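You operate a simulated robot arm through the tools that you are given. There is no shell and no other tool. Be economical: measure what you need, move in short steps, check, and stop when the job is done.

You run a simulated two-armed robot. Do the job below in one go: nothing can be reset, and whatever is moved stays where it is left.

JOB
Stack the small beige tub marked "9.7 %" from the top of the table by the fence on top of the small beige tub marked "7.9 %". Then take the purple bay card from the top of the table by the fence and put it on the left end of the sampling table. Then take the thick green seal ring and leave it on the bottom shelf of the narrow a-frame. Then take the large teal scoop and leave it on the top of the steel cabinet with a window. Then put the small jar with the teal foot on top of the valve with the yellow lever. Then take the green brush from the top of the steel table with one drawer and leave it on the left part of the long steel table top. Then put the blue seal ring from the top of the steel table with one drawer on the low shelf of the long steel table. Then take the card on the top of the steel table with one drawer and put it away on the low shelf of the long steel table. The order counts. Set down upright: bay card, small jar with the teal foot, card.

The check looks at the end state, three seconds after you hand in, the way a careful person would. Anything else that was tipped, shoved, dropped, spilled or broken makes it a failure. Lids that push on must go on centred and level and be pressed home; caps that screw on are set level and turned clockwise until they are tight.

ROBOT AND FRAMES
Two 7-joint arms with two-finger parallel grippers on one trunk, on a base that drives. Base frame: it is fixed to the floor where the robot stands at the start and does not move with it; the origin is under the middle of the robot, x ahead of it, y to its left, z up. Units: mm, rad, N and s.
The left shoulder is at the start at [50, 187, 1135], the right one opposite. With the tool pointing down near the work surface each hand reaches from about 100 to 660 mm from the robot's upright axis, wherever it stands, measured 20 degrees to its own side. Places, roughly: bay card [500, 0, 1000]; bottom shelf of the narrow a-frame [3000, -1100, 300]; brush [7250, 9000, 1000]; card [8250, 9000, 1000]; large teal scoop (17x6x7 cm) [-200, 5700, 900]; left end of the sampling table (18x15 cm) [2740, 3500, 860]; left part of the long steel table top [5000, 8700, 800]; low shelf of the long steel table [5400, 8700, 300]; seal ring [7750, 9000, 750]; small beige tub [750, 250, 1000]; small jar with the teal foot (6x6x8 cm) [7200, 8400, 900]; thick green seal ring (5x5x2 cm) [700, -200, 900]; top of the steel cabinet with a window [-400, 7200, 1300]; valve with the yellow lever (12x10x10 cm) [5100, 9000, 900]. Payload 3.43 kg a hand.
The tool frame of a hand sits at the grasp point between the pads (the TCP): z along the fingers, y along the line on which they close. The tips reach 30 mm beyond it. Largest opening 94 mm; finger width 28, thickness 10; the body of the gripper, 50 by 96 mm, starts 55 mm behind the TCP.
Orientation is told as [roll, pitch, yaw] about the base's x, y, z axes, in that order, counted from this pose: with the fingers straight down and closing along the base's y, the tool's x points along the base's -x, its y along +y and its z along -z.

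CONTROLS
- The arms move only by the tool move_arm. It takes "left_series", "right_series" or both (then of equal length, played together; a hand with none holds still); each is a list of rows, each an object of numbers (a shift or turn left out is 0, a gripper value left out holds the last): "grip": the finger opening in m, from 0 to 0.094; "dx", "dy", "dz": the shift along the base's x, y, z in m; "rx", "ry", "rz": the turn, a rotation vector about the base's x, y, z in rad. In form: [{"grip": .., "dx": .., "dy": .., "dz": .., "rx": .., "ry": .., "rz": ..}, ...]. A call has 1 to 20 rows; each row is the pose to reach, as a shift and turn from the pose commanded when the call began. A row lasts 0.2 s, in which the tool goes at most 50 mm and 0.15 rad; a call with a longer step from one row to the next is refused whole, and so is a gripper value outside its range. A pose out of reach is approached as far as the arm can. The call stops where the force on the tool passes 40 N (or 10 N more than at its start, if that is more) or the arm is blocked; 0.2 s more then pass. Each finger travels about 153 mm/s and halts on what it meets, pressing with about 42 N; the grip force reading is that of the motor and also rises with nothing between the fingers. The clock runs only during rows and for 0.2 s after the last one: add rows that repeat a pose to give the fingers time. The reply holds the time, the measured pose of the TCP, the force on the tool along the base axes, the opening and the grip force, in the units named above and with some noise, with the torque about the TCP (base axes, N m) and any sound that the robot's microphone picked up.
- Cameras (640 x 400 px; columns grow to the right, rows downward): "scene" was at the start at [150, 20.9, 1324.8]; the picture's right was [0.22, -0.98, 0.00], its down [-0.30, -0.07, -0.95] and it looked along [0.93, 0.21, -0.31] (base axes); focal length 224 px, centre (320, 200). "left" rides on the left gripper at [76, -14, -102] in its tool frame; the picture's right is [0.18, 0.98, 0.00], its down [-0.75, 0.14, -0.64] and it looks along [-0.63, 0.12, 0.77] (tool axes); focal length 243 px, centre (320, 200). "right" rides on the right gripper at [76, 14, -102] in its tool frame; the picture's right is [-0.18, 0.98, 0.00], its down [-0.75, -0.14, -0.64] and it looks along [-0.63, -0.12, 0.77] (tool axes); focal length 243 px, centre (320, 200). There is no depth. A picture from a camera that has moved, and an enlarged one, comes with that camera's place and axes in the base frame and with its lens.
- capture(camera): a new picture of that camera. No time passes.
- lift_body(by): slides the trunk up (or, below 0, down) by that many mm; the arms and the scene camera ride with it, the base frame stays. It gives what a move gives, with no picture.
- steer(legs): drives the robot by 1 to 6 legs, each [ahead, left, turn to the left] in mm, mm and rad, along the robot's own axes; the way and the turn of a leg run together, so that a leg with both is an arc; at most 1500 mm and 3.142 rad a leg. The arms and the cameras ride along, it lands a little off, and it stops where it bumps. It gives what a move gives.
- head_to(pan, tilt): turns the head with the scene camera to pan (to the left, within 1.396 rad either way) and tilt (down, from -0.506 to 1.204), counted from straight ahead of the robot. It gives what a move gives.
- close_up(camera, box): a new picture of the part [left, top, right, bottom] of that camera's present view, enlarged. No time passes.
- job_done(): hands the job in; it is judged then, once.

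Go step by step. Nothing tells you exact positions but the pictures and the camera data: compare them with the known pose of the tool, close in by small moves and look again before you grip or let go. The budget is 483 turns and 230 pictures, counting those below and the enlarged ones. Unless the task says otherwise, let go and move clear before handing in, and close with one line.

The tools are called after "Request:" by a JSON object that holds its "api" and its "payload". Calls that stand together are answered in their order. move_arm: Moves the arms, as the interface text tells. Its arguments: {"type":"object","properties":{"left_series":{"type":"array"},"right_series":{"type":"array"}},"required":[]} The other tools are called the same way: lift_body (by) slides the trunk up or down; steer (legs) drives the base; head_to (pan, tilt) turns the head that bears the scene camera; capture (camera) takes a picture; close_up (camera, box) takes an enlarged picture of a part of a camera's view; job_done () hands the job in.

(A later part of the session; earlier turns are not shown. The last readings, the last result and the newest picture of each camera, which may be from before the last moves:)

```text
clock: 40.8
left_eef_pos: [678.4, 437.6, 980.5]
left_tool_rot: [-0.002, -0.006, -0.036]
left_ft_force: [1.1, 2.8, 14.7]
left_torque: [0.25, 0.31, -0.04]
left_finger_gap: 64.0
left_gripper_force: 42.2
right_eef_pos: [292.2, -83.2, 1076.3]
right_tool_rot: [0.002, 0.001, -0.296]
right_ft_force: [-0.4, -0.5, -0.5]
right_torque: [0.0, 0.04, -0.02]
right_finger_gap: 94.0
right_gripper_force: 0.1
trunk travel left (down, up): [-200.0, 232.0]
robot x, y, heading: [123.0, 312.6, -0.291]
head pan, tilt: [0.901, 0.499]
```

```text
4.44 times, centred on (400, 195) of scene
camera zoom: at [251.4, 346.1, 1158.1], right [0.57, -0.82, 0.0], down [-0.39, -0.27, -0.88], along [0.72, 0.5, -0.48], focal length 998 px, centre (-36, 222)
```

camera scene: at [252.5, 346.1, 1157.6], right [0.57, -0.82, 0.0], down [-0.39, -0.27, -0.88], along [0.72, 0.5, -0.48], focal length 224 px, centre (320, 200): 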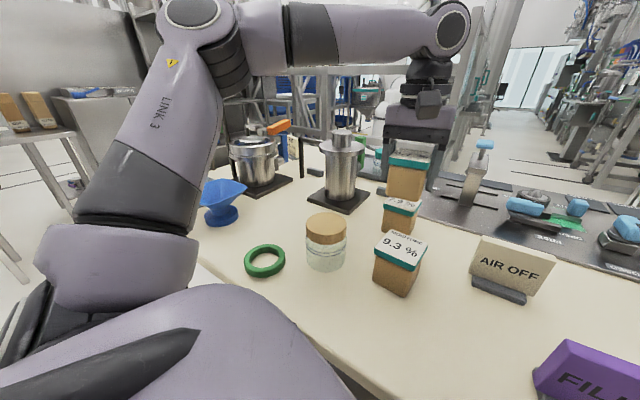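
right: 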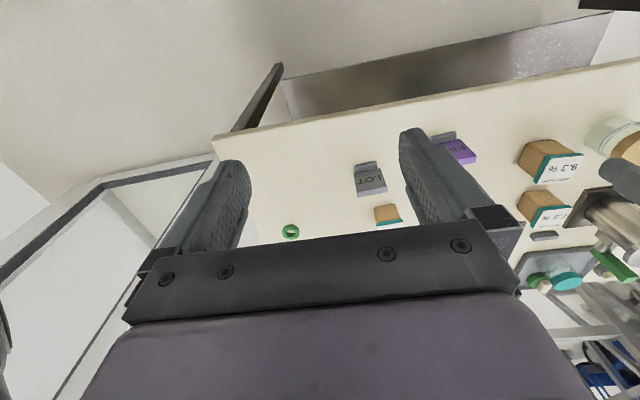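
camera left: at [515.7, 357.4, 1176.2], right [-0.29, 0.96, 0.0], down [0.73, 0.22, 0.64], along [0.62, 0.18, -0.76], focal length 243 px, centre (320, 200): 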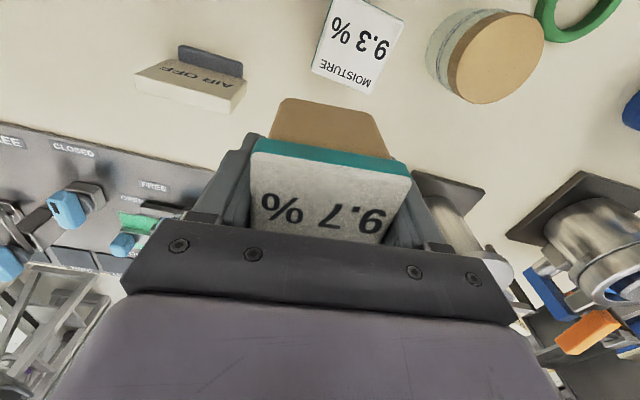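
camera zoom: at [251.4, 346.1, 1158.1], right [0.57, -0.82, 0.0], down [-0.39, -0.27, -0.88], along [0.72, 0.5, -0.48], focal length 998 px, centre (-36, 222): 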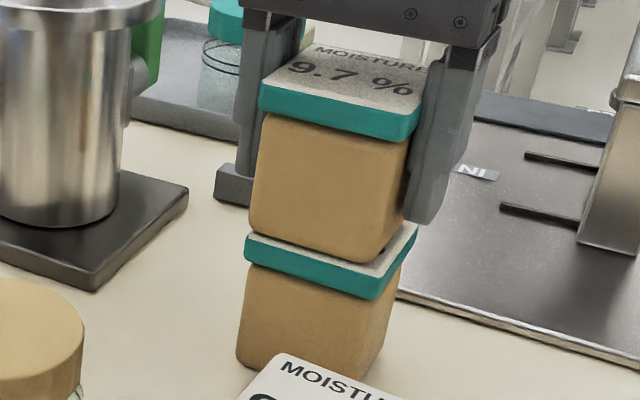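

Contact is made (≈15 N) and the stack looks centred. I'll relieve the push and release.

Request:
{"api": "move_arm", "payload": {"left_series": [{"dz": 0.002}, {"dz": 0.002, "grip": 0.07}, {"dz": 0.002, "grip": 0.084}, {"dz": 0.002, "grip": 0.084}, {"dz": 0.04, "grip": 0.084}, {"dz": 0.08}, {"dz": 0.1, "dx": -0.02}]}}

Request:
{"api": "close_up", "payload": {"camera": "scene", "box": [340, 140, 460, 240]}}

```text
clock: 42.4
left_eef_pos: [658.1, 438.3, 1079.2]
left_tool_rot: [0.0, -0.001, -0.037]
left_ft_force: [-0.1, 0.2, 0.3]
left_torque: [0.02, 0.02, 0.01]
left_finger_gap: 83.7
left_gripper_force: 0.0
right_eef_pos: [291.3, -82.9, 1076.2]
right_tool_rot: [0.002, 0.001, -0.296]
right_ft_force: [0.7, -0.8, -0.7]
right_torque: [0.02, 0.01, -0.01]
right_finger_gap: 93.8
right_gripper_force: 0.0
trunk travel left (down, up): [-200.0, 232.0]
robot x, y, heading: [119.6, 310.0, -0.296]
head pan, tilt: [0.901, 0.499]
```

```text
4.00 times, centred on (400, 190) of scene
camera zoom: at [252.1, 346.1, 1157.7], right [0.57, -0.82, 0.0], down [-0.39, -0.27, -0.88], along [0.72, 0.5, -0.48], focal length 898 px, centre (0, 240)
```

zoom: 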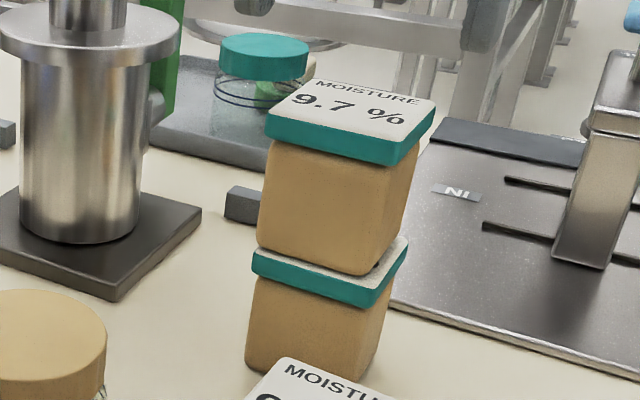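

The stack stands square and level. Next is the purple FILL card near [475, 195]: I'll pull the left hand back and up, out of the way, then reposition for the right arm.

Request:
{"api": "move_arm", "payload": {"left_series": [{"dz": 0.04, "dx": -0.02}, {"dz": 0.08, "dx": -0.05}, {"dz": 0.11, "dx": -0.09}, {"dz": 0.13, "dx": -0.13}, {"dz": 0.14, "dx": -0.175}, {"dz": 0.15, "dx": -0.22}, {"dz": 0.15, "dx": -0.26}]}}

Request:
{"api": "steer", "payload": {"legs": [[-60, 60, 0.29]]}}

Request:
{"api": "head_to", "payload": {"pan": -0.2, "tilt": 0.75}}

Request:
{"api": "capture", "payload": {"camera": "scene"}}

```text
clock: 44.0
left_eef_pos: [395.9, 440.2, 1192.5]
left_tool_rot: [-0.001, -0.004, -0.036]
left_ft_force: [0.2, -0.1, 0.0]
left_torque: [0.02, 0.02, -0.03]
left_finger_gap: 84.1
left_gripper_force: 0.1
left hand out of reach, approached as far as the arm can: row 1, 2, 3, 4, 5, 6, 7
right_eef_pos: [291.7, -83.9, 1075.1]
right_tool_rot: [0.002, 0.0, -0.296]
right_ft_force: [-0.5, 0.2, 0.1]
right_torque: [-0.02, -0.01, 0.0]
right_finger_gap: 93.8
right_gripper_force: 0.1
trunk travel left (down, up): [-200.0, 232.0]
robot x, y, heading: [117.5, 311.6, -0.297]
head pan, tilt: [0.901, 0.499]
```

```text
clock: 45.3
left_eef_pos: [297.1, 581.1, 1192.1]
left_tool_rot: [-0.003, -0.003, 0.254]
left_ft_force: [0.3, 0.2, -0.4]
left_torque: [0.01, -0.02, 0.0]
left_finger_gap: 83.7
left_gripper_force: 0.0
right_eef_pos: [347.7, 49.2, 1075.5]
right_tool_rot: [0.001, 0.002, -0.005]
right_ft_force: [0.4, 1.0, 0.4]
right_torque: [0.0, -0.02, 0.01]
right_finger_gap: 94.4
right_gripper_force: 0.2
trunk travel left (down, up): [-200.0, 232.0]
robot x, y, heading: [73.1, 376.4, -0.001]
head pan, tilt: [0.901, 0.499]
```

```text
clock: 46.7
left_eef_pos: [297.0, 580.7, 1192.2]
left_tool_rot: [-0.002, -0.003, 0.252]
left_ft_force: [-0.6, -0.3, -0.1]
left_torque: [0.0, 0.02, 0.0]
left_finger_gap: 83.9
left_gripper_force: 0.0
right_eef_pos: [348.3, 49.9, 1075.7]
right_tool_rot: [0.003, 0.002, -0.004]
right_ft_force: [-0.3, 1.1, -0.8]
right_torque: [-0.01, -0.01, 0.0]
right_finger_gap: 94.2
right_gripper_force: 0.0
trunk travel left (down, up): [-200.0, 232.0]
robot x, y, heading: [71.5, 379.8, -0.006]
head pan, tilt: [-0.201, 0.75]
```

```text
199 pictures are left
camera scene: at [210.9, 361.9, 1135.7], right [-0.2, -0.98, 0.0], down [-0.67, 0.14, -0.73], along [0.72, -0.15, -0.68], focal length 224 px, centre (320, 200)
```

scene: 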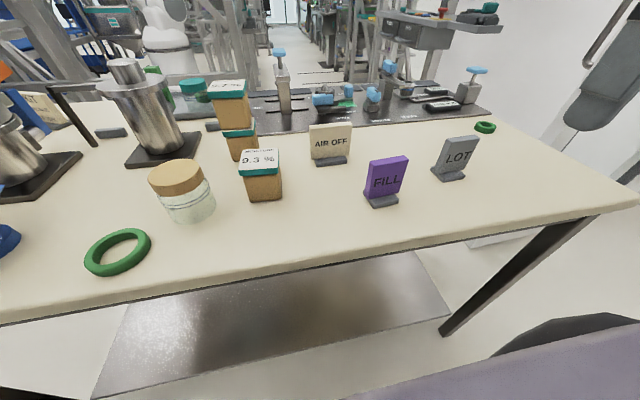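

Request:
{"api": "close_up", "payload": {"camera": "scene", "box": [340, 140, 436, 220]}}

```text
5.00 times, centred on (388, 180) of scene
camera zoom: at [210.9, 361.9, 1135.7], right [-0.2, -0.98, 0.0], down [-0.67, 0.14, -0.73], along [0.72, -0.15, -0.68], focal length 1123 px, centre (-20, 300)
```

zoom: 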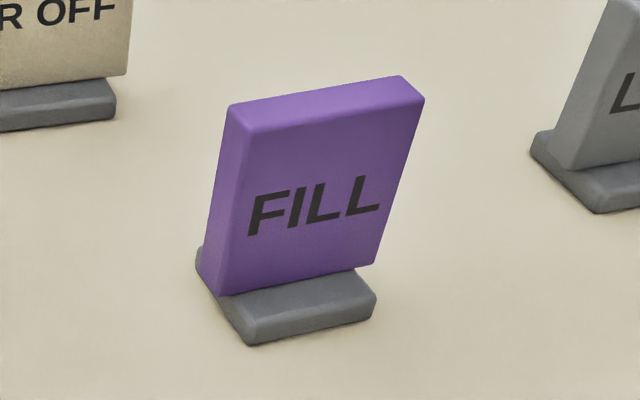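

The FILL card's plate is centred near [484, 193], its top is at z≈940 and yaw ≈0.08. I'll turn the right wrist +1.65 so it closes along x, and go above it.

Request:
{"api": "move_arm", "payload": {"right_series": [{"rz": 0.15, "dx": 0.01, "dy": 0.01}, {"rz": 0.3, "dx": 0.02, "dy": 0.03}, {"rz": 0.45, "dx": 0.04, "dy": 0.05}, {"rz": 0.6, "dx": 0.05, "dy": 0.07}, {"rz": 0.75, "dx": 0.07, "dy": 0.08}, {"rz": 0.9, "dx": 0.08, "dy": 0.1}, {"rz": 1.05, "dx": 0.1, "dy": 0.11}, {"rz": 1.2, "dx": 0.11, "dy": 0.12}, {"rz": 1.35, "dx": 0.12, "dy": 0.13}, {"rz": 1.5, "dx": 0.13, "dy": 0.143}, {"rz": 1.65, "dx": 0.1365, "dy": 0.143}, {"rz": 1.65, "dx": 0.1365, "dy": 0.143, "dz": -0.04}]}}

Request:
{"api": "capture", "payload": {"camera": "right"}}

```text
clock: 49.3
left_eef_pos: [297.8, 581.9, 1192.1]
left_tool_rot: [-0.005, -0.004, 0.253]
left_ft_force: [0.1, 0.1, 0.1]
left_torque: [-0.04, -0.02, 0.0]
left_finger_gap: 84.0
left_gripper_force: 0.0
right_eef_pos: [345.4, 266.4, 1010.6]
right_tool_rot: [0.003, 0.0, 1.648]
right_ft_force: [-0.3, 0.0, 0.8]
right_torque: [0.01, 0.0, -0.03]
right_finger_gap: 94.1
right_gripper_force: 0.1
right hand out of reach, approached as far as the arm can: row 7, 8, 9, 10, 11, 12
trunk travel left (down, up): [-200.0, 232.0]
robot x, y, heading: [69.9, 378.1, -0.004]
head pan, tilt: [-0.201, 0.75]
```

```text
197 pictures are left
camera right: at [336.8, 189.2, 1111.8], right [-0.99, 0.11, 0.0], down [0.08, 0.76, 0.64], along [0.07, 0.64, -0.77], focal length 243 px, centre (320, 200)
```

right: 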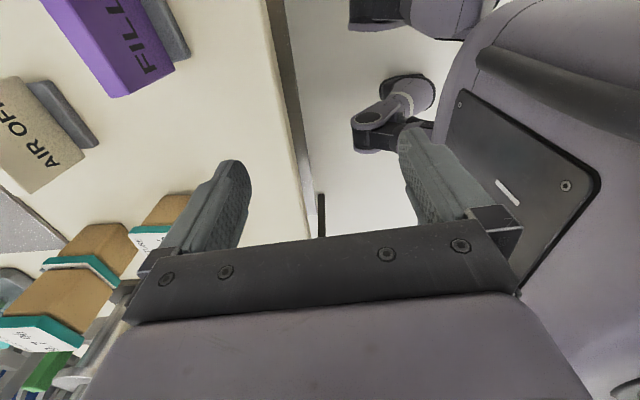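

It got stuck inward again; from here I'll move outward toward the card at this lower height.

Request:
{"api": "move_arm", "payload": {"right_series": [{"dy": -0.04}, {"dy": -0.073}, {"dx": 0.04, "dy": -0.073}, {"dx": 0.08, "dy": -0.073}, {"dx": 0.12, "dy": -0.073}, {"dx": 0.138, "dy": -0.073}]}}

Request:
{"api": "capture", "payload": {"camera": "right"}}

```text
clock: 50.7
left_eef_pos: [297.4, 581.3, 1193.5]
left_tool_rot: [-0.002, -0.003, 0.254]
left_ft_force: [-0.2, 0.2, 0.7]
left_torque: [-0.01, 0.01, -0.01]
left_finger_gap: 84.1
left_gripper_force: 0.0
right_eef_pos: [348.8, 254.3, 983.0]
right_tool_rot: [0.003, 0.0, 1.642]
right_ft_force: [0.1, 0.7, -0.2]
right_torque: [0.02, 0.02, -0.01]
right_finger_gap: 94.0
right_gripper_force: 0.0
right hand out of reach, approached as far as the arm can: row 1, 2, 3, 4, 5, 6
trunk travel left (down, up): [-200.0, 232.0]
robot x, y, heading: [70.4, 377.4, -0.007]
head pan, tilt: [-0.201, 0.75]
```

```text
196 pictures are left
camera right: at [339.1, 177.3, 1084.4], right [-0.99, 0.11, 0.0], down [0.09, 0.76, 0.64], along [0.07, 0.64, -0.77], focal length 243 px, centre (320, 200)
```

right: 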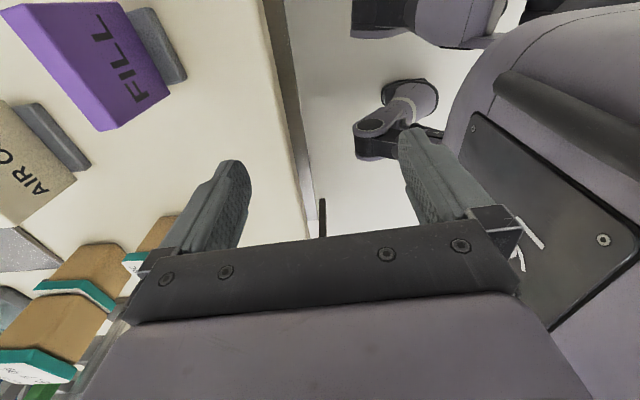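

The +1.65 wrist turn is against a limit for this arm. I'll unwind it and turn the other way (the grip is symmetric).

Request:
{"api": "move_arm", "payload": {"right_series": [{"rz": -0.15}, {"rz": -0.3}, {"rz": -0.45}, {"rz": -0.6}, {"rz": -0.75}, {"rz": -0.9}, {"rz": -1.05, "dz": 0.01}, {"rz": -1.2, "dz": 0.02}, {"rz": -1.35, "dz": 0.03, "dy": -0.03}, {"rz": -1.5, "dz": 0.05, "dy": -0.06}, {"rz": -1.65, "dz": 0.06, "dy": -0.07}]}}

Request:
{"api": "move_arm", "payload": {"right_series": [{"rz": -0.15}, {"rz": -0.3}, {"rz": -0.45}, {"rz": -0.6}, {"rz": -0.75}, {"rz": -0.9}, {"rz": -1.05}, {"rz": -1.2}, {"rz": -1.35}, {"rz": -1.49}]}}

```text
clock: 53.1
left_eef_pos: [297.2, 580.4, 1193.0]
left_tool_rot: [-0.001, -0.004, 0.252]
left_ft_force: [0.3, 0.0, 0.5]
left_torque: [-0.01, -0.01, -0.02]
left_finger_gap: 84.1
left_gripper_force: 0.0
right_eef_pos: [346.0, 184.2, 1043.1]
right_tool_rot: [0.002, 0.001, -0.007]
right_ft_force: [0.3, -0.7, -0.3]
right_torque: [0.01, 0.02, -0.03]
right_finger_gap: 93.8
right_gripper_force: 0.0
trunk travel left (down, up): [-200.0, 232.0]
robot x, y, heading: [70.6, 379.1, -0.002]
head pan, tilt: [-0.201, 0.75]
```

```text
clock: 55.3
left_eef_pos: [298.1, 580.7, 1192.1]
left_tool_rot: [-0.001, -0.003, 0.252]
left_ft_force: [0.8, -0.8, 0.1]
left_torque: [0.02, 0.03, 0.02]
left_finger_gap: 84.0
left_gripper_force: 0.0
right_eef_pos: [345.4, 183.0, 1042.7]
right_tool_rot: [0.005, 0.001, -1.495]
right_ft_force: [0.1, 0.3, 0.1]
right_torque: [0.01, 0.02, 0.0]
right_finger_gap: 94.3
right_gripper_force: 0.1
trunk travel left (down, up): [-200.0, 232.0]
robot x, y, heading: [67.6, 377.5, -0.004]
head pan, tilt: [-0.201, 0.75]
```

That works. Now I'll move forward above the card.

Request:
{"api": "move_arm", "payload": {"right_series": [{"dx": 0.045, "dy": 0.005}, {"dx": 0.09, "dy": 0.01}, {"dx": 0.135, "dy": 0.01}, {"dx": 0.138, "dy": 0.01, "dz": -0.03}]}}

Request:
{"api": "capture", "payload": {"camera": "right"}}

```text
clock: 56.3
left_eef_pos: [297.6, 580.1, 1192.5]
left_tool_rot: [-0.001, -0.003, 0.252]
left_ft_force: [-0.3, -0.5, 0.5]
left_torque: [-0.01, 0.01, -0.03]
left_finger_gap: 84.0
left_gripper_force: 0.1
right_eef_pos: [484.6, 192.9, 1013.1]
right_tool_rot: [0.002, 0.002, -1.492]
right_ft_force: [-0.3, -0.8, 0.1]
right_torque: [-0.01, 0.01, -0.02]
right_finger_gap: 94.2
right_gripper_force: 0.1
trunk travel left (down, up): [-200.0, 232.0]
robot x, y, heading: [65.6, 377.1, 0.003]
head pan, tilt: [-0.201, 0.75]
```

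```text
195 pictures are left
camera right: at [491.8, 270.6, 1114.4], right [0.99, -0.11, 0.0], down [-0.08, -0.76, 0.64], along [-0.07, -0.64, -0.77], focal length 243 px, centre (320, 200)
```

right: 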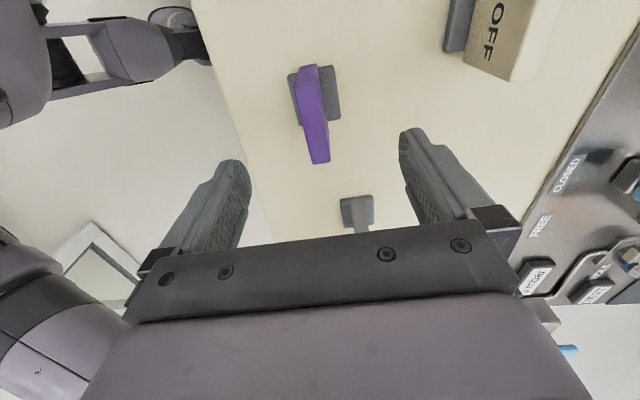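

The card's plate is at x≈480 between the fingers. I'll shift -4 mm, descend to z≈912, and check.

Request:
{"api": "move_arm", "payload": {"right_series": [{"dx": -0.004, "rz": -0.03, "dz": -0.03}, {"dx": -0.004, "rz": -0.03, "dz": -0.07}, {"dx": -0.004, "rz": -0.03, "dz": -0.1}]}}

Request:
{"api": "capture", "payload": {"camera": "right"}}

```text
clock: 57.1
left_eef_pos: [297.5, 579.5, 1193.0]
left_tool_rot: [-0.001, -0.005, 0.254]
left_ft_force: [0.0, 1.2, -0.6]
left_torque: [0.02, -0.02, 0.02]
left_finger_gap: 84.2
left_gripper_force: 0.1
right_eef_pos: [479.3, 194.2, 912.3]
right_tool_rot: [0.005, 0.001, -1.525]
right_ft_force: [0.0, -1.1, 0.1]
right_torque: [0.01, -0.01, 0.0]
right_finger_gap: 94.0
right_gripper_force: 0.0
trunk travel left (down, up): [-200.0, 232.0]
robot x, y, heading: [70.4, 377.9, -0.005]
head pan, tilt: [-0.201, 0.75]
```

```text
194 pictures are left
camera right: at [489.4, 270.4, 1014.4], right [0.99, -0.14, 0.0], down [-0.11, -0.76, 0.64], along [-0.09, -0.63, -0.77], focal length 243 px, centre (320, 200)
```

right: 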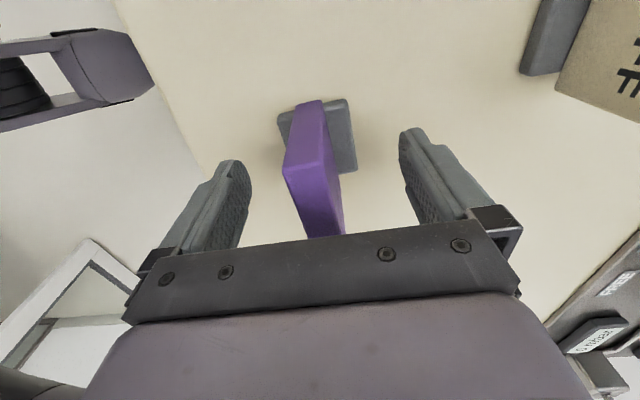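

Centred. Closing on the card.

Request:
{"api": "move_arm", "payload": {"right_series": [{"grip": 0.06}, {"grip": 0.03}, {"grip": 0.005}, {"grip": 0.0}, {"grip": 0.0}, {"grip": 0.0}]}}

Request:
{"api": "capture", "payload": {"camera": "right"}}

```text
clock: 58.5
left_eef_pos: [297.4, 580.3, 1192.1]
left_tool_rot: [-0.002, -0.005, 0.254]
left_ft_force: [-0.1, -0.4, 0.1]
left_torque: [0.0, -0.04, 0.03]
left_finger_gap: 84.0
left_gripper_force: 0.0
right_eef_pos: [479.1, 194.0, 914.0]
right_tool_rot: [0.001, 0.0, -1.524]
right_ft_force: [0.4, 0.7, -0.4]
right_torque: [0.0, -0.02, 0.01]
right_finger_gap: 19.4
right_gripper_force: 42.0
trunk travel left (down, up): [-200.0, 232.0]
robot x, y, heading: [70.9, 379.4, -0.007]
head pan, tilt: [-0.201, 0.75]
```

```text
193 pictures are left
camera right: at [489.4, 270.5, 1014.5], right [0.99, -0.14, 0.0], down [-0.11, -0.76, 0.64], along [-0.09, -0.64, -0.77], focal length 243 px, centre (320, 200)
```

right: 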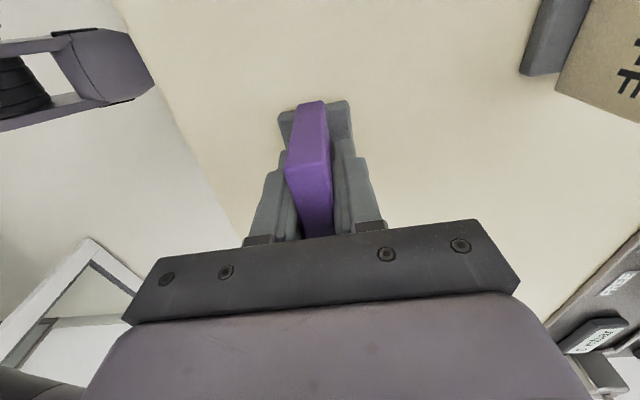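

Gripped. I'll lift the card, draw it in, back off from the table, and look around for a route to the sampling table at about [2740, 3500].

Request:
{"api": "move_arm", "payload": {"right_series": [{"dz": 0.04}, {"dz": 0.08}, {"dz": 0.12}, {"dz": 0.13, "dx": -0.04}, {"dz": 0.14, "dx": -0.08}]}}

Request:
{"api": "steer", "payload": {"legs": [[-450, 0, 0]]}}

Request:
{"api": "head_to", "payload": {"pan": 0.9, "tilt": 0.15}}

Request:
{"api": "capture", "payload": {"camera": "scene"}}

```text
clock: 59.7
left_eef_pos: [297.2, 580.9, 1192.1]
left_tool_rot: [-0.002, -0.004, 0.253]
left_ft_force: [0.3, -0.3, -0.2]
left_torque: [0.01, 0.01, -0.02]
left_finger_gap: 84.1
left_gripper_force: 0.1
right_eef_pos: [399.9, 193.9, 1052.5]
right_tool_rot: [0.004, -0.002, -1.524]
right_ft_force: [-0.5, 0.6, -1.1]
right_torque: [0.0, -0.01, 0.0]
right_finger_gap: 19.6
right_gripper_force: 42.1
trunk travel left (down, up): [-200.0, 232.0]
robot x, y, heading: [69.4, 378.4, -0.003]
head pan, tilt: [-0.201, 0.75]
```

```text
clock: 62.4
left_eef_pos: [-153.0, 582.5, 1192.8]
left_tool_rot: [0.0, -0.005, 0.254]
left_ft_force: [-0.6, 0.3, -0.5]
left_torque: [-0.03, -0.01, 0.07]
left_finger_gap: 84.0
left_gripper_force: 0.0
right_eef_pos: [-50.4, 195.6, 1052.4]
right_tool_rot: [0.001, 0.002, -1.524]
right_ft_force: [-0.5, 0.7, -0.5]
right_torque: [-0.01, -0.01, 0.02]
right_finger_gap: 19.4
right_gripper_force: 42.0
trunk travel left (down, up): [-200.0, 232.0]
robot x, y, heading: [-382.4, 378.3, -0.006]
head pan, tilt: [-0.201, 0.75]
```

```text
clock: 63.7
left_eef_pos: [-152.7, 582.4, 1191.6]
left_tool_rot: [-0.002, -0.003, 0.253]
left_ft_force: [0.6, 1.1, 0.1]
left_torque: [0.0, -0.05, -0.01]
left_finger_gap: 84.0
left_gripper_force: 0.1
right_eef_pos: [-48.6, 195.1, 1052.0]
right_tool_rot: [0.003, 0.003, -1.524]
right_ft_force: [0.7, 0.6, -1.1]
right_torque: [-0.02, 0.01, 0.0]
right_finger_gap: 19.6
right_gripper_force: 42.4
trunk travel left (down, up): [-200.0, 232.0]
robot x, y, heading: [-377.3, 378.6, -0.002]
head pan, tilt: [0.901, 0.15]
```

```text
192 pictures are left
camera scene: at [-262.2, 452.5, 1190.0], right [0.78, -0.62, 0.0], down [-0.09, -0.12, -0.99], along [0.62, 0.77, -0.15], focal length 224 px, centre (320, 200)
```

scene: 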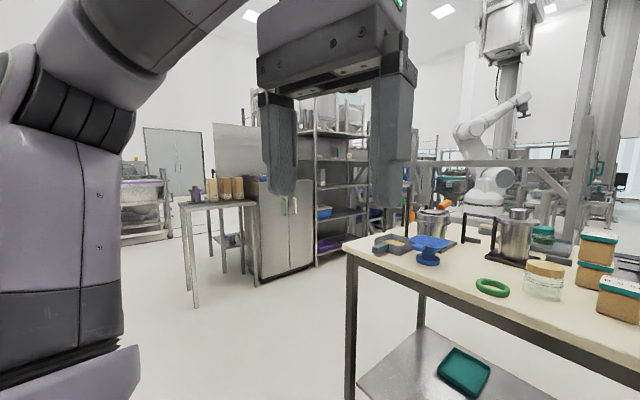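

The view is partly blocked by my left hand. I'll drive left past the table's end into the aisle (y≈1700) and look along +x.

Request:
{"api": "steer", "payload": {"legs": [[0, 1350, 0]]}}

Request:
{"api": "head_to", "payload": {"pan": 0.1, "tilt": 0.2}}

Request:
{"api": "capture", "payload": {"camera": "scene"}}

```text
clock: 75.8
left_eef_pos: [-148.8, 1932.4, 1192.1]
left_tool_rot: [-0.001, -0.005, 0.255]
left_ft_force: [-0.3, 1.3, -1.6]
left_torque: [0.03, -0.01, 0.02]
left_finger_gap: 84.1
left_gripper_force: 0.0
right_eef_pos: [-44.7, 1544.9, 1052.5]
right_tool_rot: [0.003, 0.002, -1.521]
right_ft_force: [0.9, -0.2, -0.5]
right_torque: [0.02, 0.02, -0.01]
right_finger_gap: 19.6
right_gripper_force: 41.7
trunk travel left (down, up): [-200.0, 232.0]
robot x, y, heading: [-374.4, 1729.1, 0.003]
head pan, tilt: [0.901, 0.15]
```

```text
clock: 76.9
left_eef_pos: [-149.6, 1932.1, 1193.1]
left_tool_rot: [-0.003, -0.002, 0.254]
left_ft_force: [0.5, -0.1, 0.2]
left_torque: [0.0, 0.0, 0.02]
left_finger_gap: 84.1
left_gripper_force: 0.0
right_eef_pos: [-45.2, 1546.2, 1052.0]
right_tool_rot: [0.0, 0.002, -1.523]
right_ft_force: [-0.3, 0.3, -0.8]
right_torque: [0.0, -0.03, 0.0]
right_finger_gap: 19.6
right_gripper_force: 41.7
trunk travel left (down, up): [-200.0, 232.0]
robot x, y, heading: [-375.8, 1730.4, 0.0]
head pan, tilt: [0.099, 0.201]
```

```text
191 pictures are left
camera scene: at [-223.4, 1738.6, 1185.3], right [0.1, -1.0, 0.0], down [-0.2, -0.02, -0.98], along [0.98, 0.1, -0.2], focal length 224 px, centre (320, 200)
```

scene: 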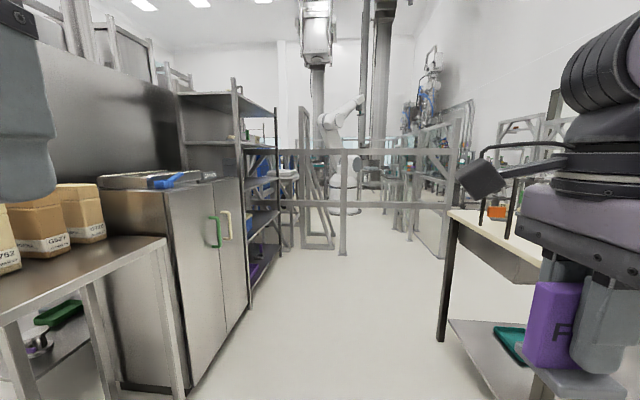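

I see the aisle: cabinet and rack on the left, a fence ahead at x≈2300, and a gap between them. I'll drive forward and look left there.

Request:
{"api": "steer", "payload": {"legs": [[1400, 0, 0], [450, 0, 0]]}}

Request:
{"api": "head_to", "payload": {"pan": 0.75, "tilt": 0.2}}

Request:
{"api": "capture", "payload": {"camera": "scene"}}

```text
clock: 86.3
left_eef_pos: [1729.2, 1931.1, 1192.9]
left_tool_rot: [-0.001, -0.005, 0.258]
left_ft_force: [-0.7, 0.6, 0.3]
left_torque: [0.0, -0.01, 0.03]
left_finger_gap: 83.8
left_gripper_force: 0.0
right_eef_pos: [1835.1, 1544.3, 1051.3]
right_tool_rot: [0.003, 0.003, -1.519]
right_ft_force: [0.6, -0.7, -1.0]
right_torque: [-0.01, 0.02, -0.01]
right_finger_gap: 19.7
right_gripper_force: 42.0
trunk travel left (down, up): [-200.0, 232.0]
robot x, y, heading: [1508.1, 1729.6, 0.001]
head pan, tilt: [0.099, 0.201]
```

```text
clock: 87.3
left_eef_pos: [1729.8, 1932.3, 1192.5]
left_tool_rot: [-0.003, -0.004, 0.256]
left_ft_force: [0.1, -0.2, 0.0]
left_torque: [0.03, -0.02, 0.02]
left_finger_gap: 83.8
left_gripper_force: 0.0
right_eef_pos: [1835.2, 1545.1, 1051.5]
right_tool_rot: [0.002, 0.003, -1.52]
right_ft_force: [-0.3, 0.0, -1.0]
right_torque: [-0.01, -0.02, -0.02]
right_finger_gap: 19.8
right_gripper_force: 41.8
trunk travel left (down, up): [-200.0, 232.0]
robot x, y, heading: [1504.2, 1726.3, 0.002]
head pan, tilt: [0.75, 0.201]
```

```text
190 pictures are left
camera scene: at [1631.6, 1791.7, 1185.3], right [0.68, -0.73, 0.0], down [-0.15, -0.14, -0.98], along [0.72, 0.67, -0.2], focal length 224 px, centre (320, 200)
```

scene: 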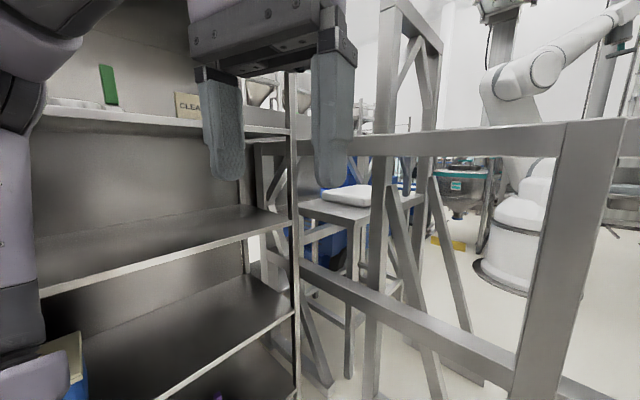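

The fence closes off this gap, and the sampling table lies behind the rack row. I'll go back and around the left side of the cabinet row.

Request:
{"api": "steer", "payload": {"legs": [[-1450, 0, 0], [-1150, 0, 0], [0, 0, 1.57]]}}

Request:
{"api": "head_to", "payload": {"pan": 0.0, "tilt": 0.2}}

Request:
{"api": "capture", "payload": {"camera": "scene"}}

```text
clock: 103.9
left_eef_pos: [-1309.4, 1931.0, 1192.5]
left_tool_rot: [-0.001, -0.004, 1.853]
left_ft_force: [0.2, 0.1, 0.6]
left_torque: [0.0, -0.02, 0.0]
left_finger_gap: 83.9
left_gripper_force: 0.0
right_eef_pos: [-925.8, 2044.6, 1051.9]
right_tool_rot: [0.001, 0.003, 0.077]
right_ft_force: [-0.1, 0.7, -0.3]
right_torque: [0.02, 0.02, 0.02]
right_finger_gap: 19.5
right_gripper_force: 41.7
trunk travel left (down, up): [-200.0, 232.0]
robot x, y, heading: [-1100.4, 1709.3, 1.595]
head pan, tilt: [0.75, 0.201]
```

```text
clock: 105.0
left_eef_pos: [-1309.2, 1930.4, 1193.2]
left_tool_rot: [-0.002, -0.003, 1.855]
left_ft_force: [0.0, 0.1, -0.6]
left_torque: [0.02, 0.03, 0.01]
left_finger_gap: 83.8
left_gripper_force: 0.1
right_eef_pos: [-926.1, 2044.6, 1051.8]
right_tool_rot: [0.002, 0.002, 0.078]
right_ft_force: [0.8, -0.3, -0.3]
right_torque: [0.04, -0.03, 0.01]
right_finger_gap: 19.6
right_gripper_force: 41.8
trunk travel left (down, up): [-200.0, 232.0]
robot x, y, heading: [-1099.3, 1709.4, 1.592]
head pan, tilt: [0.0, 0.201]
```

```text
189 pictures are left
camera scene: at [-1104.5, 1861.6, 1185.3], right [1.0, 0.03, 0.0], down [0.01, -0.2, -0.98], along [-0.03, 0.98, -0.2], focal length 224 px, centre (320, 200)
```

scene: 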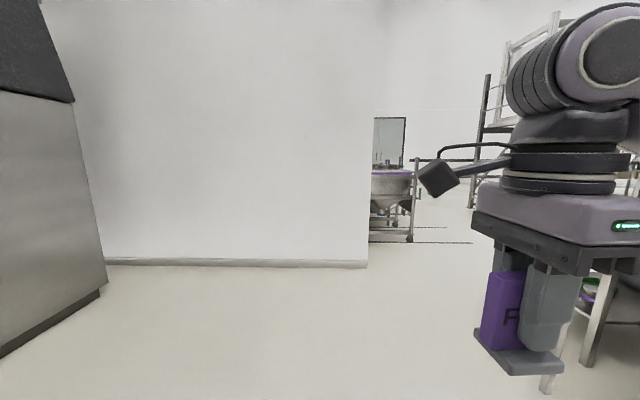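

There's a wall at y≈4100 with a gap to its right (x>-650). I'll sidestep right and drive through.

Request:
{"api": "steer", "payload": {"legs": [[0, -680, -0.02], [1400, 0, 0]]}}

Request:
{"api": "head_to", "payload": {"pan": -0.4, "tilt": 0.2}}

Request:
{"api": "capture", "payload": {"camera": "scene"}}

```text
clock: 117.9
left_eef_pos: [-637.2, 3340.0, 1191.5]
left_tool_rot: [-0.003, -0.005, 1.83]
left_ft_force: [0.5, -1.2, 0.1]
left_torque: [-0.02, 0.01, 0.0]
left_finger_gap: 84.0
left_gripper_force: 0.0
right_eef_pos: [-251.3, 3447.1, 1052.4]
right_tool_rot: [0.001, 0.001, 0.055]
right_ft_force: [-0.2, 0.4, -0.9]
right_torque: [0.03, -0.01, -0.02]
right_finger_gap: 19.4
right_gripper_force: 42.1
trunk travel left (down, up): [-200.0, 232.0]
robot x, y, heading: [-429.1, 3115.9, 1.574]
head pan, tilt: [0.0, 0.201]
```

```text
clock: 118.8
left_eef_pos: [-636.5, 3340.5, 1191.9]
left_tool_rot: [-0.002, -0.003, 1.83]
left_ft_force: [0.0, 0.5, -0.3]
left_torque: [-0.02, -0.02, 0.0]
left_finger_gap: 83.9
left_gripper_force: 0.1
right_eef_pos: [-250.8, 3447.3, 1052.2]
right_tool_rot: [0.002, 0.003, 0.055]
right_ft_force: [0.3, 0.1, -1.1]
right_torque: [-0.03, -0.04, 0.04]
right_finger_gap: 19.4
right_gripper_force: 42.4
trunk travel left (down, up): [-200.0, 232.0]
robot x, y, heading: [-433.5, 3113.8, 1.575]
head pan, tilt: [-0.4, 0.201]
```

```text
188 pictures are left
camera scene: at [-396.8, 3261.0, 1185.3], right [0.92, -0.39, 0.0], down [-0.08, -0.18, -0.98], along [0.38, 0.9, -0.2], focal length 224 px, centre (320, 200)
```

scene: 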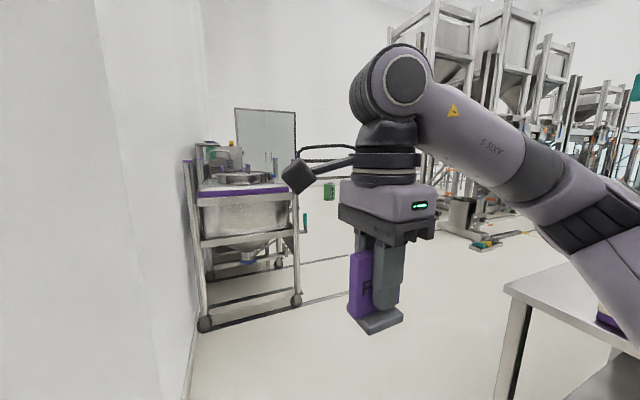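

A big cart stands ahead along the wall, and open floor lies to the right. I'll advance a bit and turn to face +x.

Request:
{"api": "steer", "payload": {"legs": [[650, -100, 0], [0, 0, -1.57]]}}

Request:
{"api": "head_to", "payload": {"pan": 0.0, "tilt": 0.2}}

Request:
{"api": "capture", "payload": {"camera": "scene"}}

```text
clock: 124.3
left_eef_pos: [-389.0, 4035.0, 1208.9]
left_tool_rot: [-0.026, -0.091, 1.225]
left_ft_force: [0.4, 1.7, -0.1]
left_torque: [0.04, 0.0, 0.0]
left_finger_gap: 84.1
left_gripper_force: 0.1
right_eef_pos: [-2.9, 3916.7, 1056.6]
right_tool_rot: [0.018, 0.002, -0.555]
right_ft_force: [0.2, -1.1, -0.7]
right_torque: [0.02, -0.02, 0.0]
right_finger_gap: 19.4
right_gripper_force: 42.0
trunk travel left (down, up): [-200.0, 232.0]
robot x, y, heading: [-338.1, 3761.3, 0.961]
head pan, tilt: [-0.4, 0.201]
stopped in leg 2: the robot was blocked; the commanded pose is now the measured one
```

```text
clock: 125.2
left_eef_pos: [-389.0, 4034.7, 1209.0]
left_tool_rot: [-0.024, -0.096, 1.222]
left_ft_force: [-0.6, -0.2, 0.1]
left_torque: [0.01, 0.04, 0.0]
left_finger_gap: 84.1
left_gripper_force: 0.0
right_eef_pos: [-1.8, 3914.7, 1056.9]
right_tool_rot: [0.021, 0.005, -0.557]
right_ft_force: [0.2, 0.0, -1.1]
right_torque: [-0.02, 0.04, 0.0]
right_finger_gap: 19.8
right_gripper_force: 41.4
trunk travel left (down, up): [-200.0, 232.0]
robot x, y, heading: [-334.7, 3761.0, 0.963]
head pan, tilt: [0.0, 0.201]
```

```text
187 pictures are left
camera scene: at [-255.1, 3871.7, 1187.7], right [0.82, -0.57, 0.0], down [-0.11, -0.15, -0.98], along [0.56, 0.81, -0.18], focal length 224 px, centre (320, 200)
```

scene: 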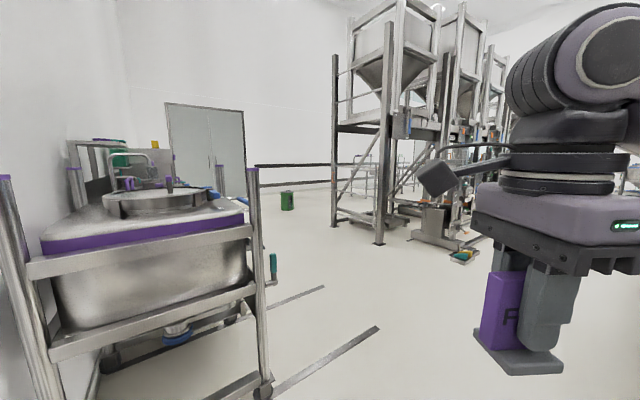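

The left elbow bumped (wall side) during the turn. I'll move away toward +x, then finish turning.

Request:
{"api": "steer", "payload": {"legs": [[230, -328, 0], [0, 0, -0.96]]}}

Request:
{"api": "capture", "payload": {"camera": "scene"}}

```text
clock: 131.1
left_eef_pos: [278.4, 3963.6, 1202.7]
left_tool_rot: [-0.023, -0.063, 0.25]
left_ft_force: [0.4, 0.3, -0.5]
left_torque: [-0.04, 0.01, -0.02]
left_finger_gap: 84.2
left_gripper_force: 0.0
right_eef_pos: [392.6, 3576.0, 1052.1]
right_tool_rot: [0.002, 0.003, -1.528]
right_ft_force: [-0.1, 0.1, 0.2]
right_torque: [0.01, 0.03, -0.04]
right_finger_gap: 19.5
right_gripper_force: 41.7
trunk travel left (down, up): [-200.0, 232.0]
robot x, y, heading: [63.1, 3764.1, -0.006]
head pan, tilt: [0.0, 0.201]
```

```text
186 pictures are left
camera scene: at [216.1, 3761.7, 1185.3], right [-0.01, -1.0, 0.0], down [-0.2, 0.0, -0.98], along [0.98, -0.01, -0.2], focal length 224 px, centre (320, 200)
```

scene: 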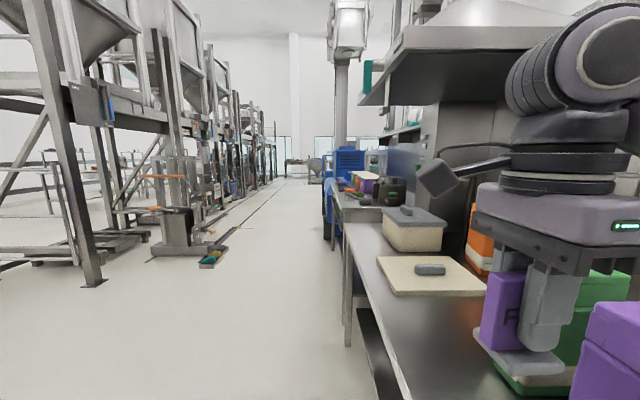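

Now I see the aisle with a row of work tables on the right; the sampling table should be farther along. I'll shift left for clearance and drive on.

Request:
{"api": "steer", "payload": {"legs": [[0, 600, 0], [1500, 0, 0], [1000, 0, 0], [0, 0, -1.0]]}}

Request:
{"api": "head_to", "payload": {"pan": -0.4, "tilt": 0.3}}

Request:
{"api": "capture", "payload": {"camera": "scene"}}

```text
clock: 151.2
left_eef_pos: [2870.4, 4266.4, 1204.1]
left_tool_rot: [-0.02, -0.063, -0.745]
left_ft_force: [1.1, 0.8, 0.3]
left_torque: [-0.04, -0.02, 0.0]
left_finger_gap: 84.0
left_gripper_force: 0.0
right_eef_pos: [2607.0, 3960.5, 1052.6]
right_tool_rot: [0.002, 0.001, -2.522]
right_ft_force: [-0.3, -0.7, -0.8]
right_torque: [0.0, -0.04, 0.02]
right_finger_gap: 19.4
right_gripper_force: 41.8
trunk travel left (down, up): [-200.0, 232.0]
robot x, y, heading: [2585.2, 4336.3, -0.999]
head pan, tilt: [0.0, 0.201]
```

```text
clock: 152.1
left_eef_pos: [2870.2, 4267.7, 1204.2]
left_tool_rot: [-0.021, -0.064, -0.743]
left_ft_force: [-0.9, -0.2, 0.6]
left_torque: [-0.02, 0.01, -0.01]
left_finger_gap: 84.1
left_gripper_force: 0.1
right_eef_pos: [2607.9, 3960.2, 1051.9]
right_tool_rot: [0.002, 0.001, -2.522]
right_ft_force: [-0.1, 0.4, -1.3]
right_torque: [-0.02, 0.01, -0.01]
right_finger_gap: 19.5
right_gripper_force: 42.4
trunk travel left (down, up): [-200.0, 232.0]
robot x, y, heading: [2583.3, 4337.6, -1.005]
head pan, tilt: [-0.4, 0.3]
```

```text
185 pictures are left
camera scene: at [2632.0, 4196.9, 1176.0], right [-0.99, -0.17, 0.0], down [-0.05, 0.29, -0.96], along [0.16, -0.94, -0.3], focal length 224 px, centre (320, 200)
```

scene: 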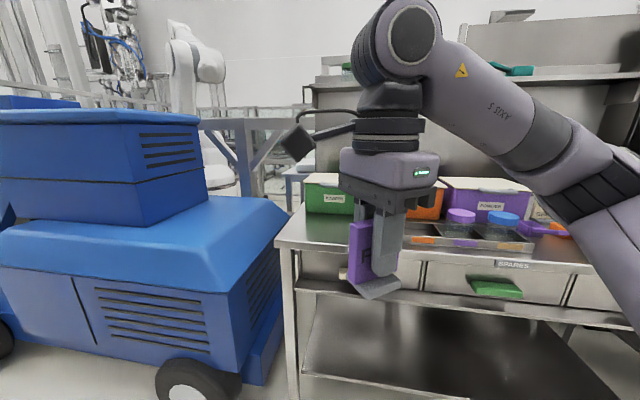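

The table ahead with bins has a free left end near [2760, 3520]. I'll enlarge it to check.

Request:
{"api": "close_up", "payload": {"camera": "scene", "box": [260, 160, 580, 320]}}

```text
2.00 times, centred on (420, 240) of scene
camera zoom: at [2632.0, 4196.9, 1176.0], right [-0.99, -0.17, 0.0], down [-0.05, 0.29, -0.96], along [0.16, -0.94, -0.3], focal length 449 px, centre (120, 120)
```

zoom: 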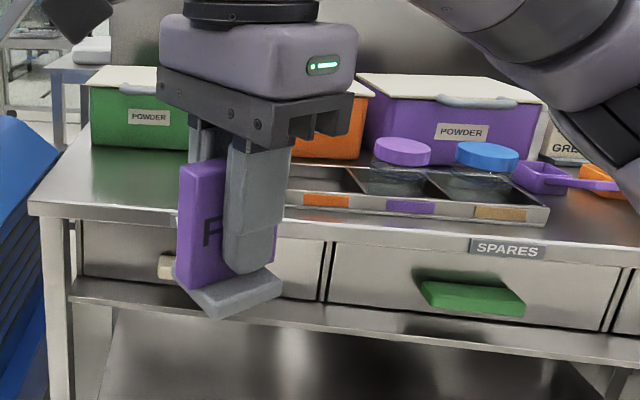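

The free spot at the left end spans about x 2600–2830, y 3400–3600. I'll drive to about [2800, 4000] with heading -1.27.

Request:
{"api": "steer", "payload": {"legs": [[400, 0, 0], [0, 0, -0.265]]}}

Request:
{"api": "head_to", "payload": {"pan": -0.35, "tilt": 0.6}}

Request:
{"api": "capture", "payload": {"camera": "scene"}}

Request:
{"api": "capture", "payload": {"camera": "right"}}

```text
clock: 155.5
left_eef_pos: [3056.6, 3857.1, 1205.1]
left_tool_rot: [-0.021, -0.062, -1.011]
left_ft_force: [-0.9, -0.1, -0.5]
left_torque: [0.01, -0.05, 0.01]
left_finger_gap: 84.0
left_gripper_force: 0.1
right_eef_pos: [2723.5, 3630.0, 1051.9]
right_tool_rot: [0.001, 0.002, -2.789]
right_ft_force: [-0.2, -0.4, -0.8]
right_torque: [0.0, -0.02, 0.01]
right_finger_gap: 19.7
right_gripper_force: 41.7
trunk travel left (down, up): [-200.0, 232.0]
robot x, y, heading: [2796.0, 4001.2, -1.264]
head pan, tilt: [-0.4, 0.3]
```

```text
clock: 156.3
left_eef_pos: [3057.8, 3856.8, 1204.2]
left_tool_rot: [-0.021, -0.063, -1.01]
left_ft_force: [-0.5, 1.0, -0.8]
left_torque: [-0.01, 0.0, 0.0]
left_finger_gap: 83.7
left_gripper_force: 0.0
right_eef_pos: [2723.2, 3631.5, 1051.5]
right_tool_rot: [0.002, 0.0, -2.789]
right_ft_force: [-0.4, 0.1, -1.2]
right_torque: [0.03, 0.06, -0.03]
right_finger_gap: 19.8
right_gripper_force: 42.1
trunk travel left (down, up): [-200.0, 232.0]
robot x, y, heading: [2797.8, 4000.3, -1.27]
head pan, tilt: [-0.351, 0.6]
```

```text
183 pictures are left
camera scene: at [2813.1, 3856.4, 1148.6], right [-1.0, 0.05, 0.0], down [0.03, 0.56, -0.83], along [-0.04, -0.82, -0.56], focal length 224 px, centre (320, 200)
```

scene: 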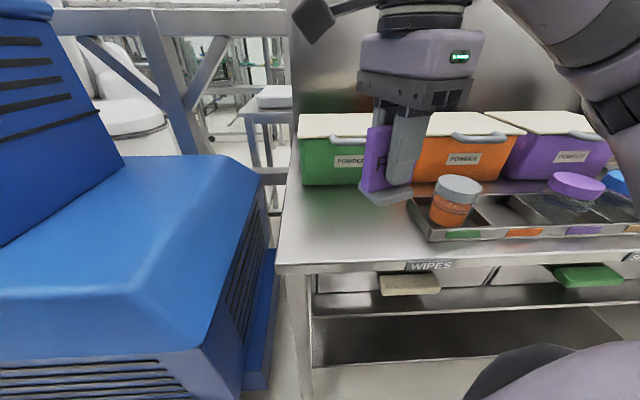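

```text
182 pictures are left
camera right: at [2798.2, 3643.5, 1153.9], right [0.17, -0.99, 0.0], down [-0.76, -0.13, 0.64], along [-0.63, -0.11, -0.77], focal length 243 px, centre (320, 200)
```

right: 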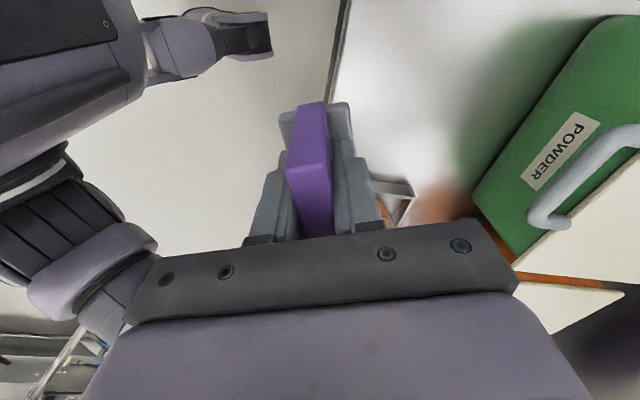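

The free area is clear. I'll move the card over [2745, 3510] and lower it to just above the surface.

Request:
{"api": "move_arm", "payload": {"right_series": [{"dx": 0.01, "dy": -0.04}, {"dx": 0.02, "dy": -0.08}, {"dx": 0.022, "dy": -0.12}, {"dx": 0.022, "dy": -0.12, "dz": -0.04}, {"dx": 0.022, "dy": -0.12, "dz": -0.08}, {"dx": 0.022, "dy": -0.12, "dz": -0.12}]}}

Request:
{"api": "capture", "payload": {"camera": "scene"}}

```text
clock: 157.7
left_eef_pos: [3055.6, 3856.8, 1204.4]
left_tool_rot: [-0.022, -0.062, -1.011]
left_ft_force: [-0.6, -0.2, 1.0]
left_torque: [0.03, -0.03, 0.0]
left_finger_gap: 83.9
left_gripper_force: 0.0
right_eef_pos: [2745.4, 3509.3, 933.9]
right_tool_rot: [0.003, 0.002, -2.787]
right_ft_force: [0.5, -0.8, -1.2]
right_torque: [0.0, 0.02, -0.03]
right_finger_gap: 19.4
right_gripper_force: 42.9
trunk travel left (down, up): [-200.0, 232.0]
robot x, y, heading: [2798.7, 4000.3, -1.269]
head pan, tilt: [-0.351, 0.6]
```

```text
181 pictures are left
camera scene: at [2813.1, 3856.3, 1148.6], right [-1.0, 0.05, 0.0], down [0.03, 0.56, -0.82], along [-0.04, -0.82, -0.57], focal length 224 px, centre (320, 200)
```

scene: 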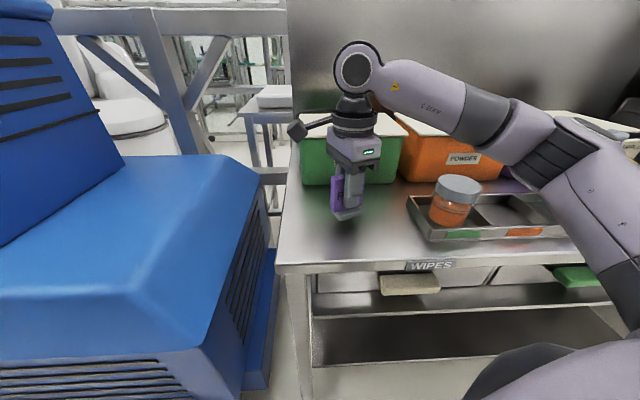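

Request:
{"api": "move_arm", "payload": {"right_series": [{"dz": -0.006}, {"dz": -0.012}, {"dz": -0.016}, {"dz": -0.019}, {"dz": -0.022}]}}

Request:
{"api": "close_up", "payload": {"camera": "scene", "box": [280, 140, 420, 260]}}

```text
clock: 158.9
left_eef_pos: [3056.7, 3857.9, 1204.5]
left_tool_rot: [-0.02, -0.065, -1.012]
left_ft_force: [0.0, -0.4, -0.8]
left_torque: [0.01, -0.01, 0.03]
left_finger_gap: 84.2
left_gripper_force: 0.0
right_eef_pos: [2744.5, 3509.8, 912.5]
right_tool_rot: [0.008, 0.002, -2.788]
right_ft_force: [-0.1, -2.2, 15.0]
right_torque: [0.25, 0.14, 0.05]
right_finger_gap: 19.6
right_gripper_force: 42.1
trunk travel left (down, up): [-200.0, 232.0]
robot x, y, heading: [2798.0, 4000.1, -1.268]
head pan, tilt: [-0.351, 0.6]
```

```text
3.33 times, centred on (350, 200) of scene
camera zoom: at [2813.2, 3857.2, 1149.0], right [-1.0, 0.05, 0.0], down [0.03, 0.56, -0.83], along [-0.04, -0.82, -0.56], focal length 748 px, centre (220, 200)
```

zoom: 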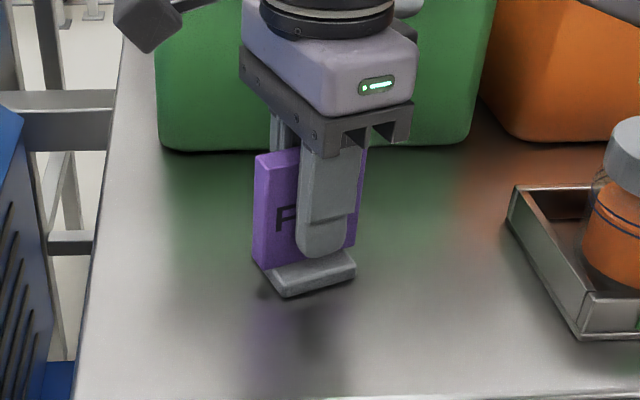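

Contact is made at the expected height. Relieving a little, opening, and lifting straight up.

Request:
{"api": "move_arm", "payload": {"right_series": [{"dz": 0.001}, {"dz": 0.001, "grip": 0.03}, {"dz": 0.001, "grip": 0.06}, {"dz": 0.001, "grip": 0.08}, {"dz": 0.04}, {"dz": 0.08}, {"dz": 0.12}, {"dz": 0.15, "dy": 0.03}, {"dz": 0.16, "dy": 0.08}]}}

Request:
{"api": "close_up", "payload": {"camera": "scene", "box": [280, 140, 420, 260]}}

```text
refused: row 9 steps farther than a row can; nothing moved
```

```text
3.33 times, centred on (350, 200) of scene
camera zoom: at [2813.2, 3857.2, 1149.0], right [-1.0, 0.05, 0.0], down [0.03, 0.56, -0.83], along [-0.04, -0.82, -0.56], focal length 748 px, centre (220, 200)
```

zoom: 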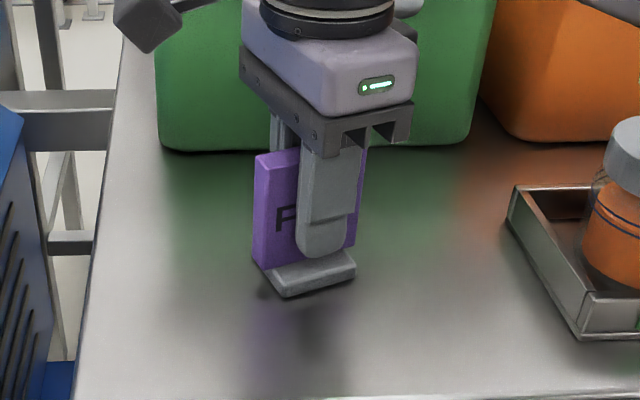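

One row was too long, so I'll repeat with shorter steps.

Request:
{"api": "move_arm", "payload": {"right_series": [{"dz": 0.001}, {"dz": 0.001, "grip": 0.03}, {"dz": 0.001, "grip": 0.06}, {"dz": 0.001, "grip": 0.08}, {"dz": 0.04}, {"dz": 0.08}, {"dz": 0.12}, {"dz": 0.14, "dy": 0.03}, {"dz": 0.15, "dy": 0.07}]}}

Request:
{"api": "close_up", "payload": {"camera": "scene", "box": [280, 140, 420, 260]}}

```text
clock: 160.9
left_eef_pos: [3055.9, 3857.6, 1204.4]
left_tool_rot: [-0.023, -0.062, -1.011]
left_ft_force: [0.0, -0.2, -0.3]
left_torque: [-0.02, 0.0, 0.0]
left_finger_gap: 84.1
left_gripper_force: 0.2
right_eef_pos: [2745.3, 3580.0, 1059.6]
right_tool_rot: [0.004, 0.001, -2.789]
right_ft_force: [-0.2, 0.9, 0.6]
right_torque: [0.0, 0.01, 0.01]
right_finger_gap: 79.9
right_gripper_force: 0.0
trunk travel left (down, up): [-200.0, 232.0]
robot x, y, heading: [2797.9, 4002.7, -1.271]
head pan, tilt: [-0.351, 0.6]
```

```text
3.33 times, centred on (350, 200) of scene
camera zoom: at [2813.2, 3856.7, 1148.6], right [-1.0, 0.05, 0.0], down [0.03, 0.56, -0.83], along [-0.04, -0.82, -0.56], focal length 748 px, centre (220, 200)
```

zoom: 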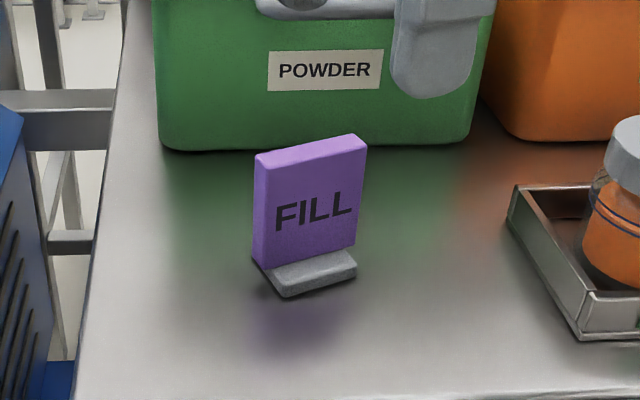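

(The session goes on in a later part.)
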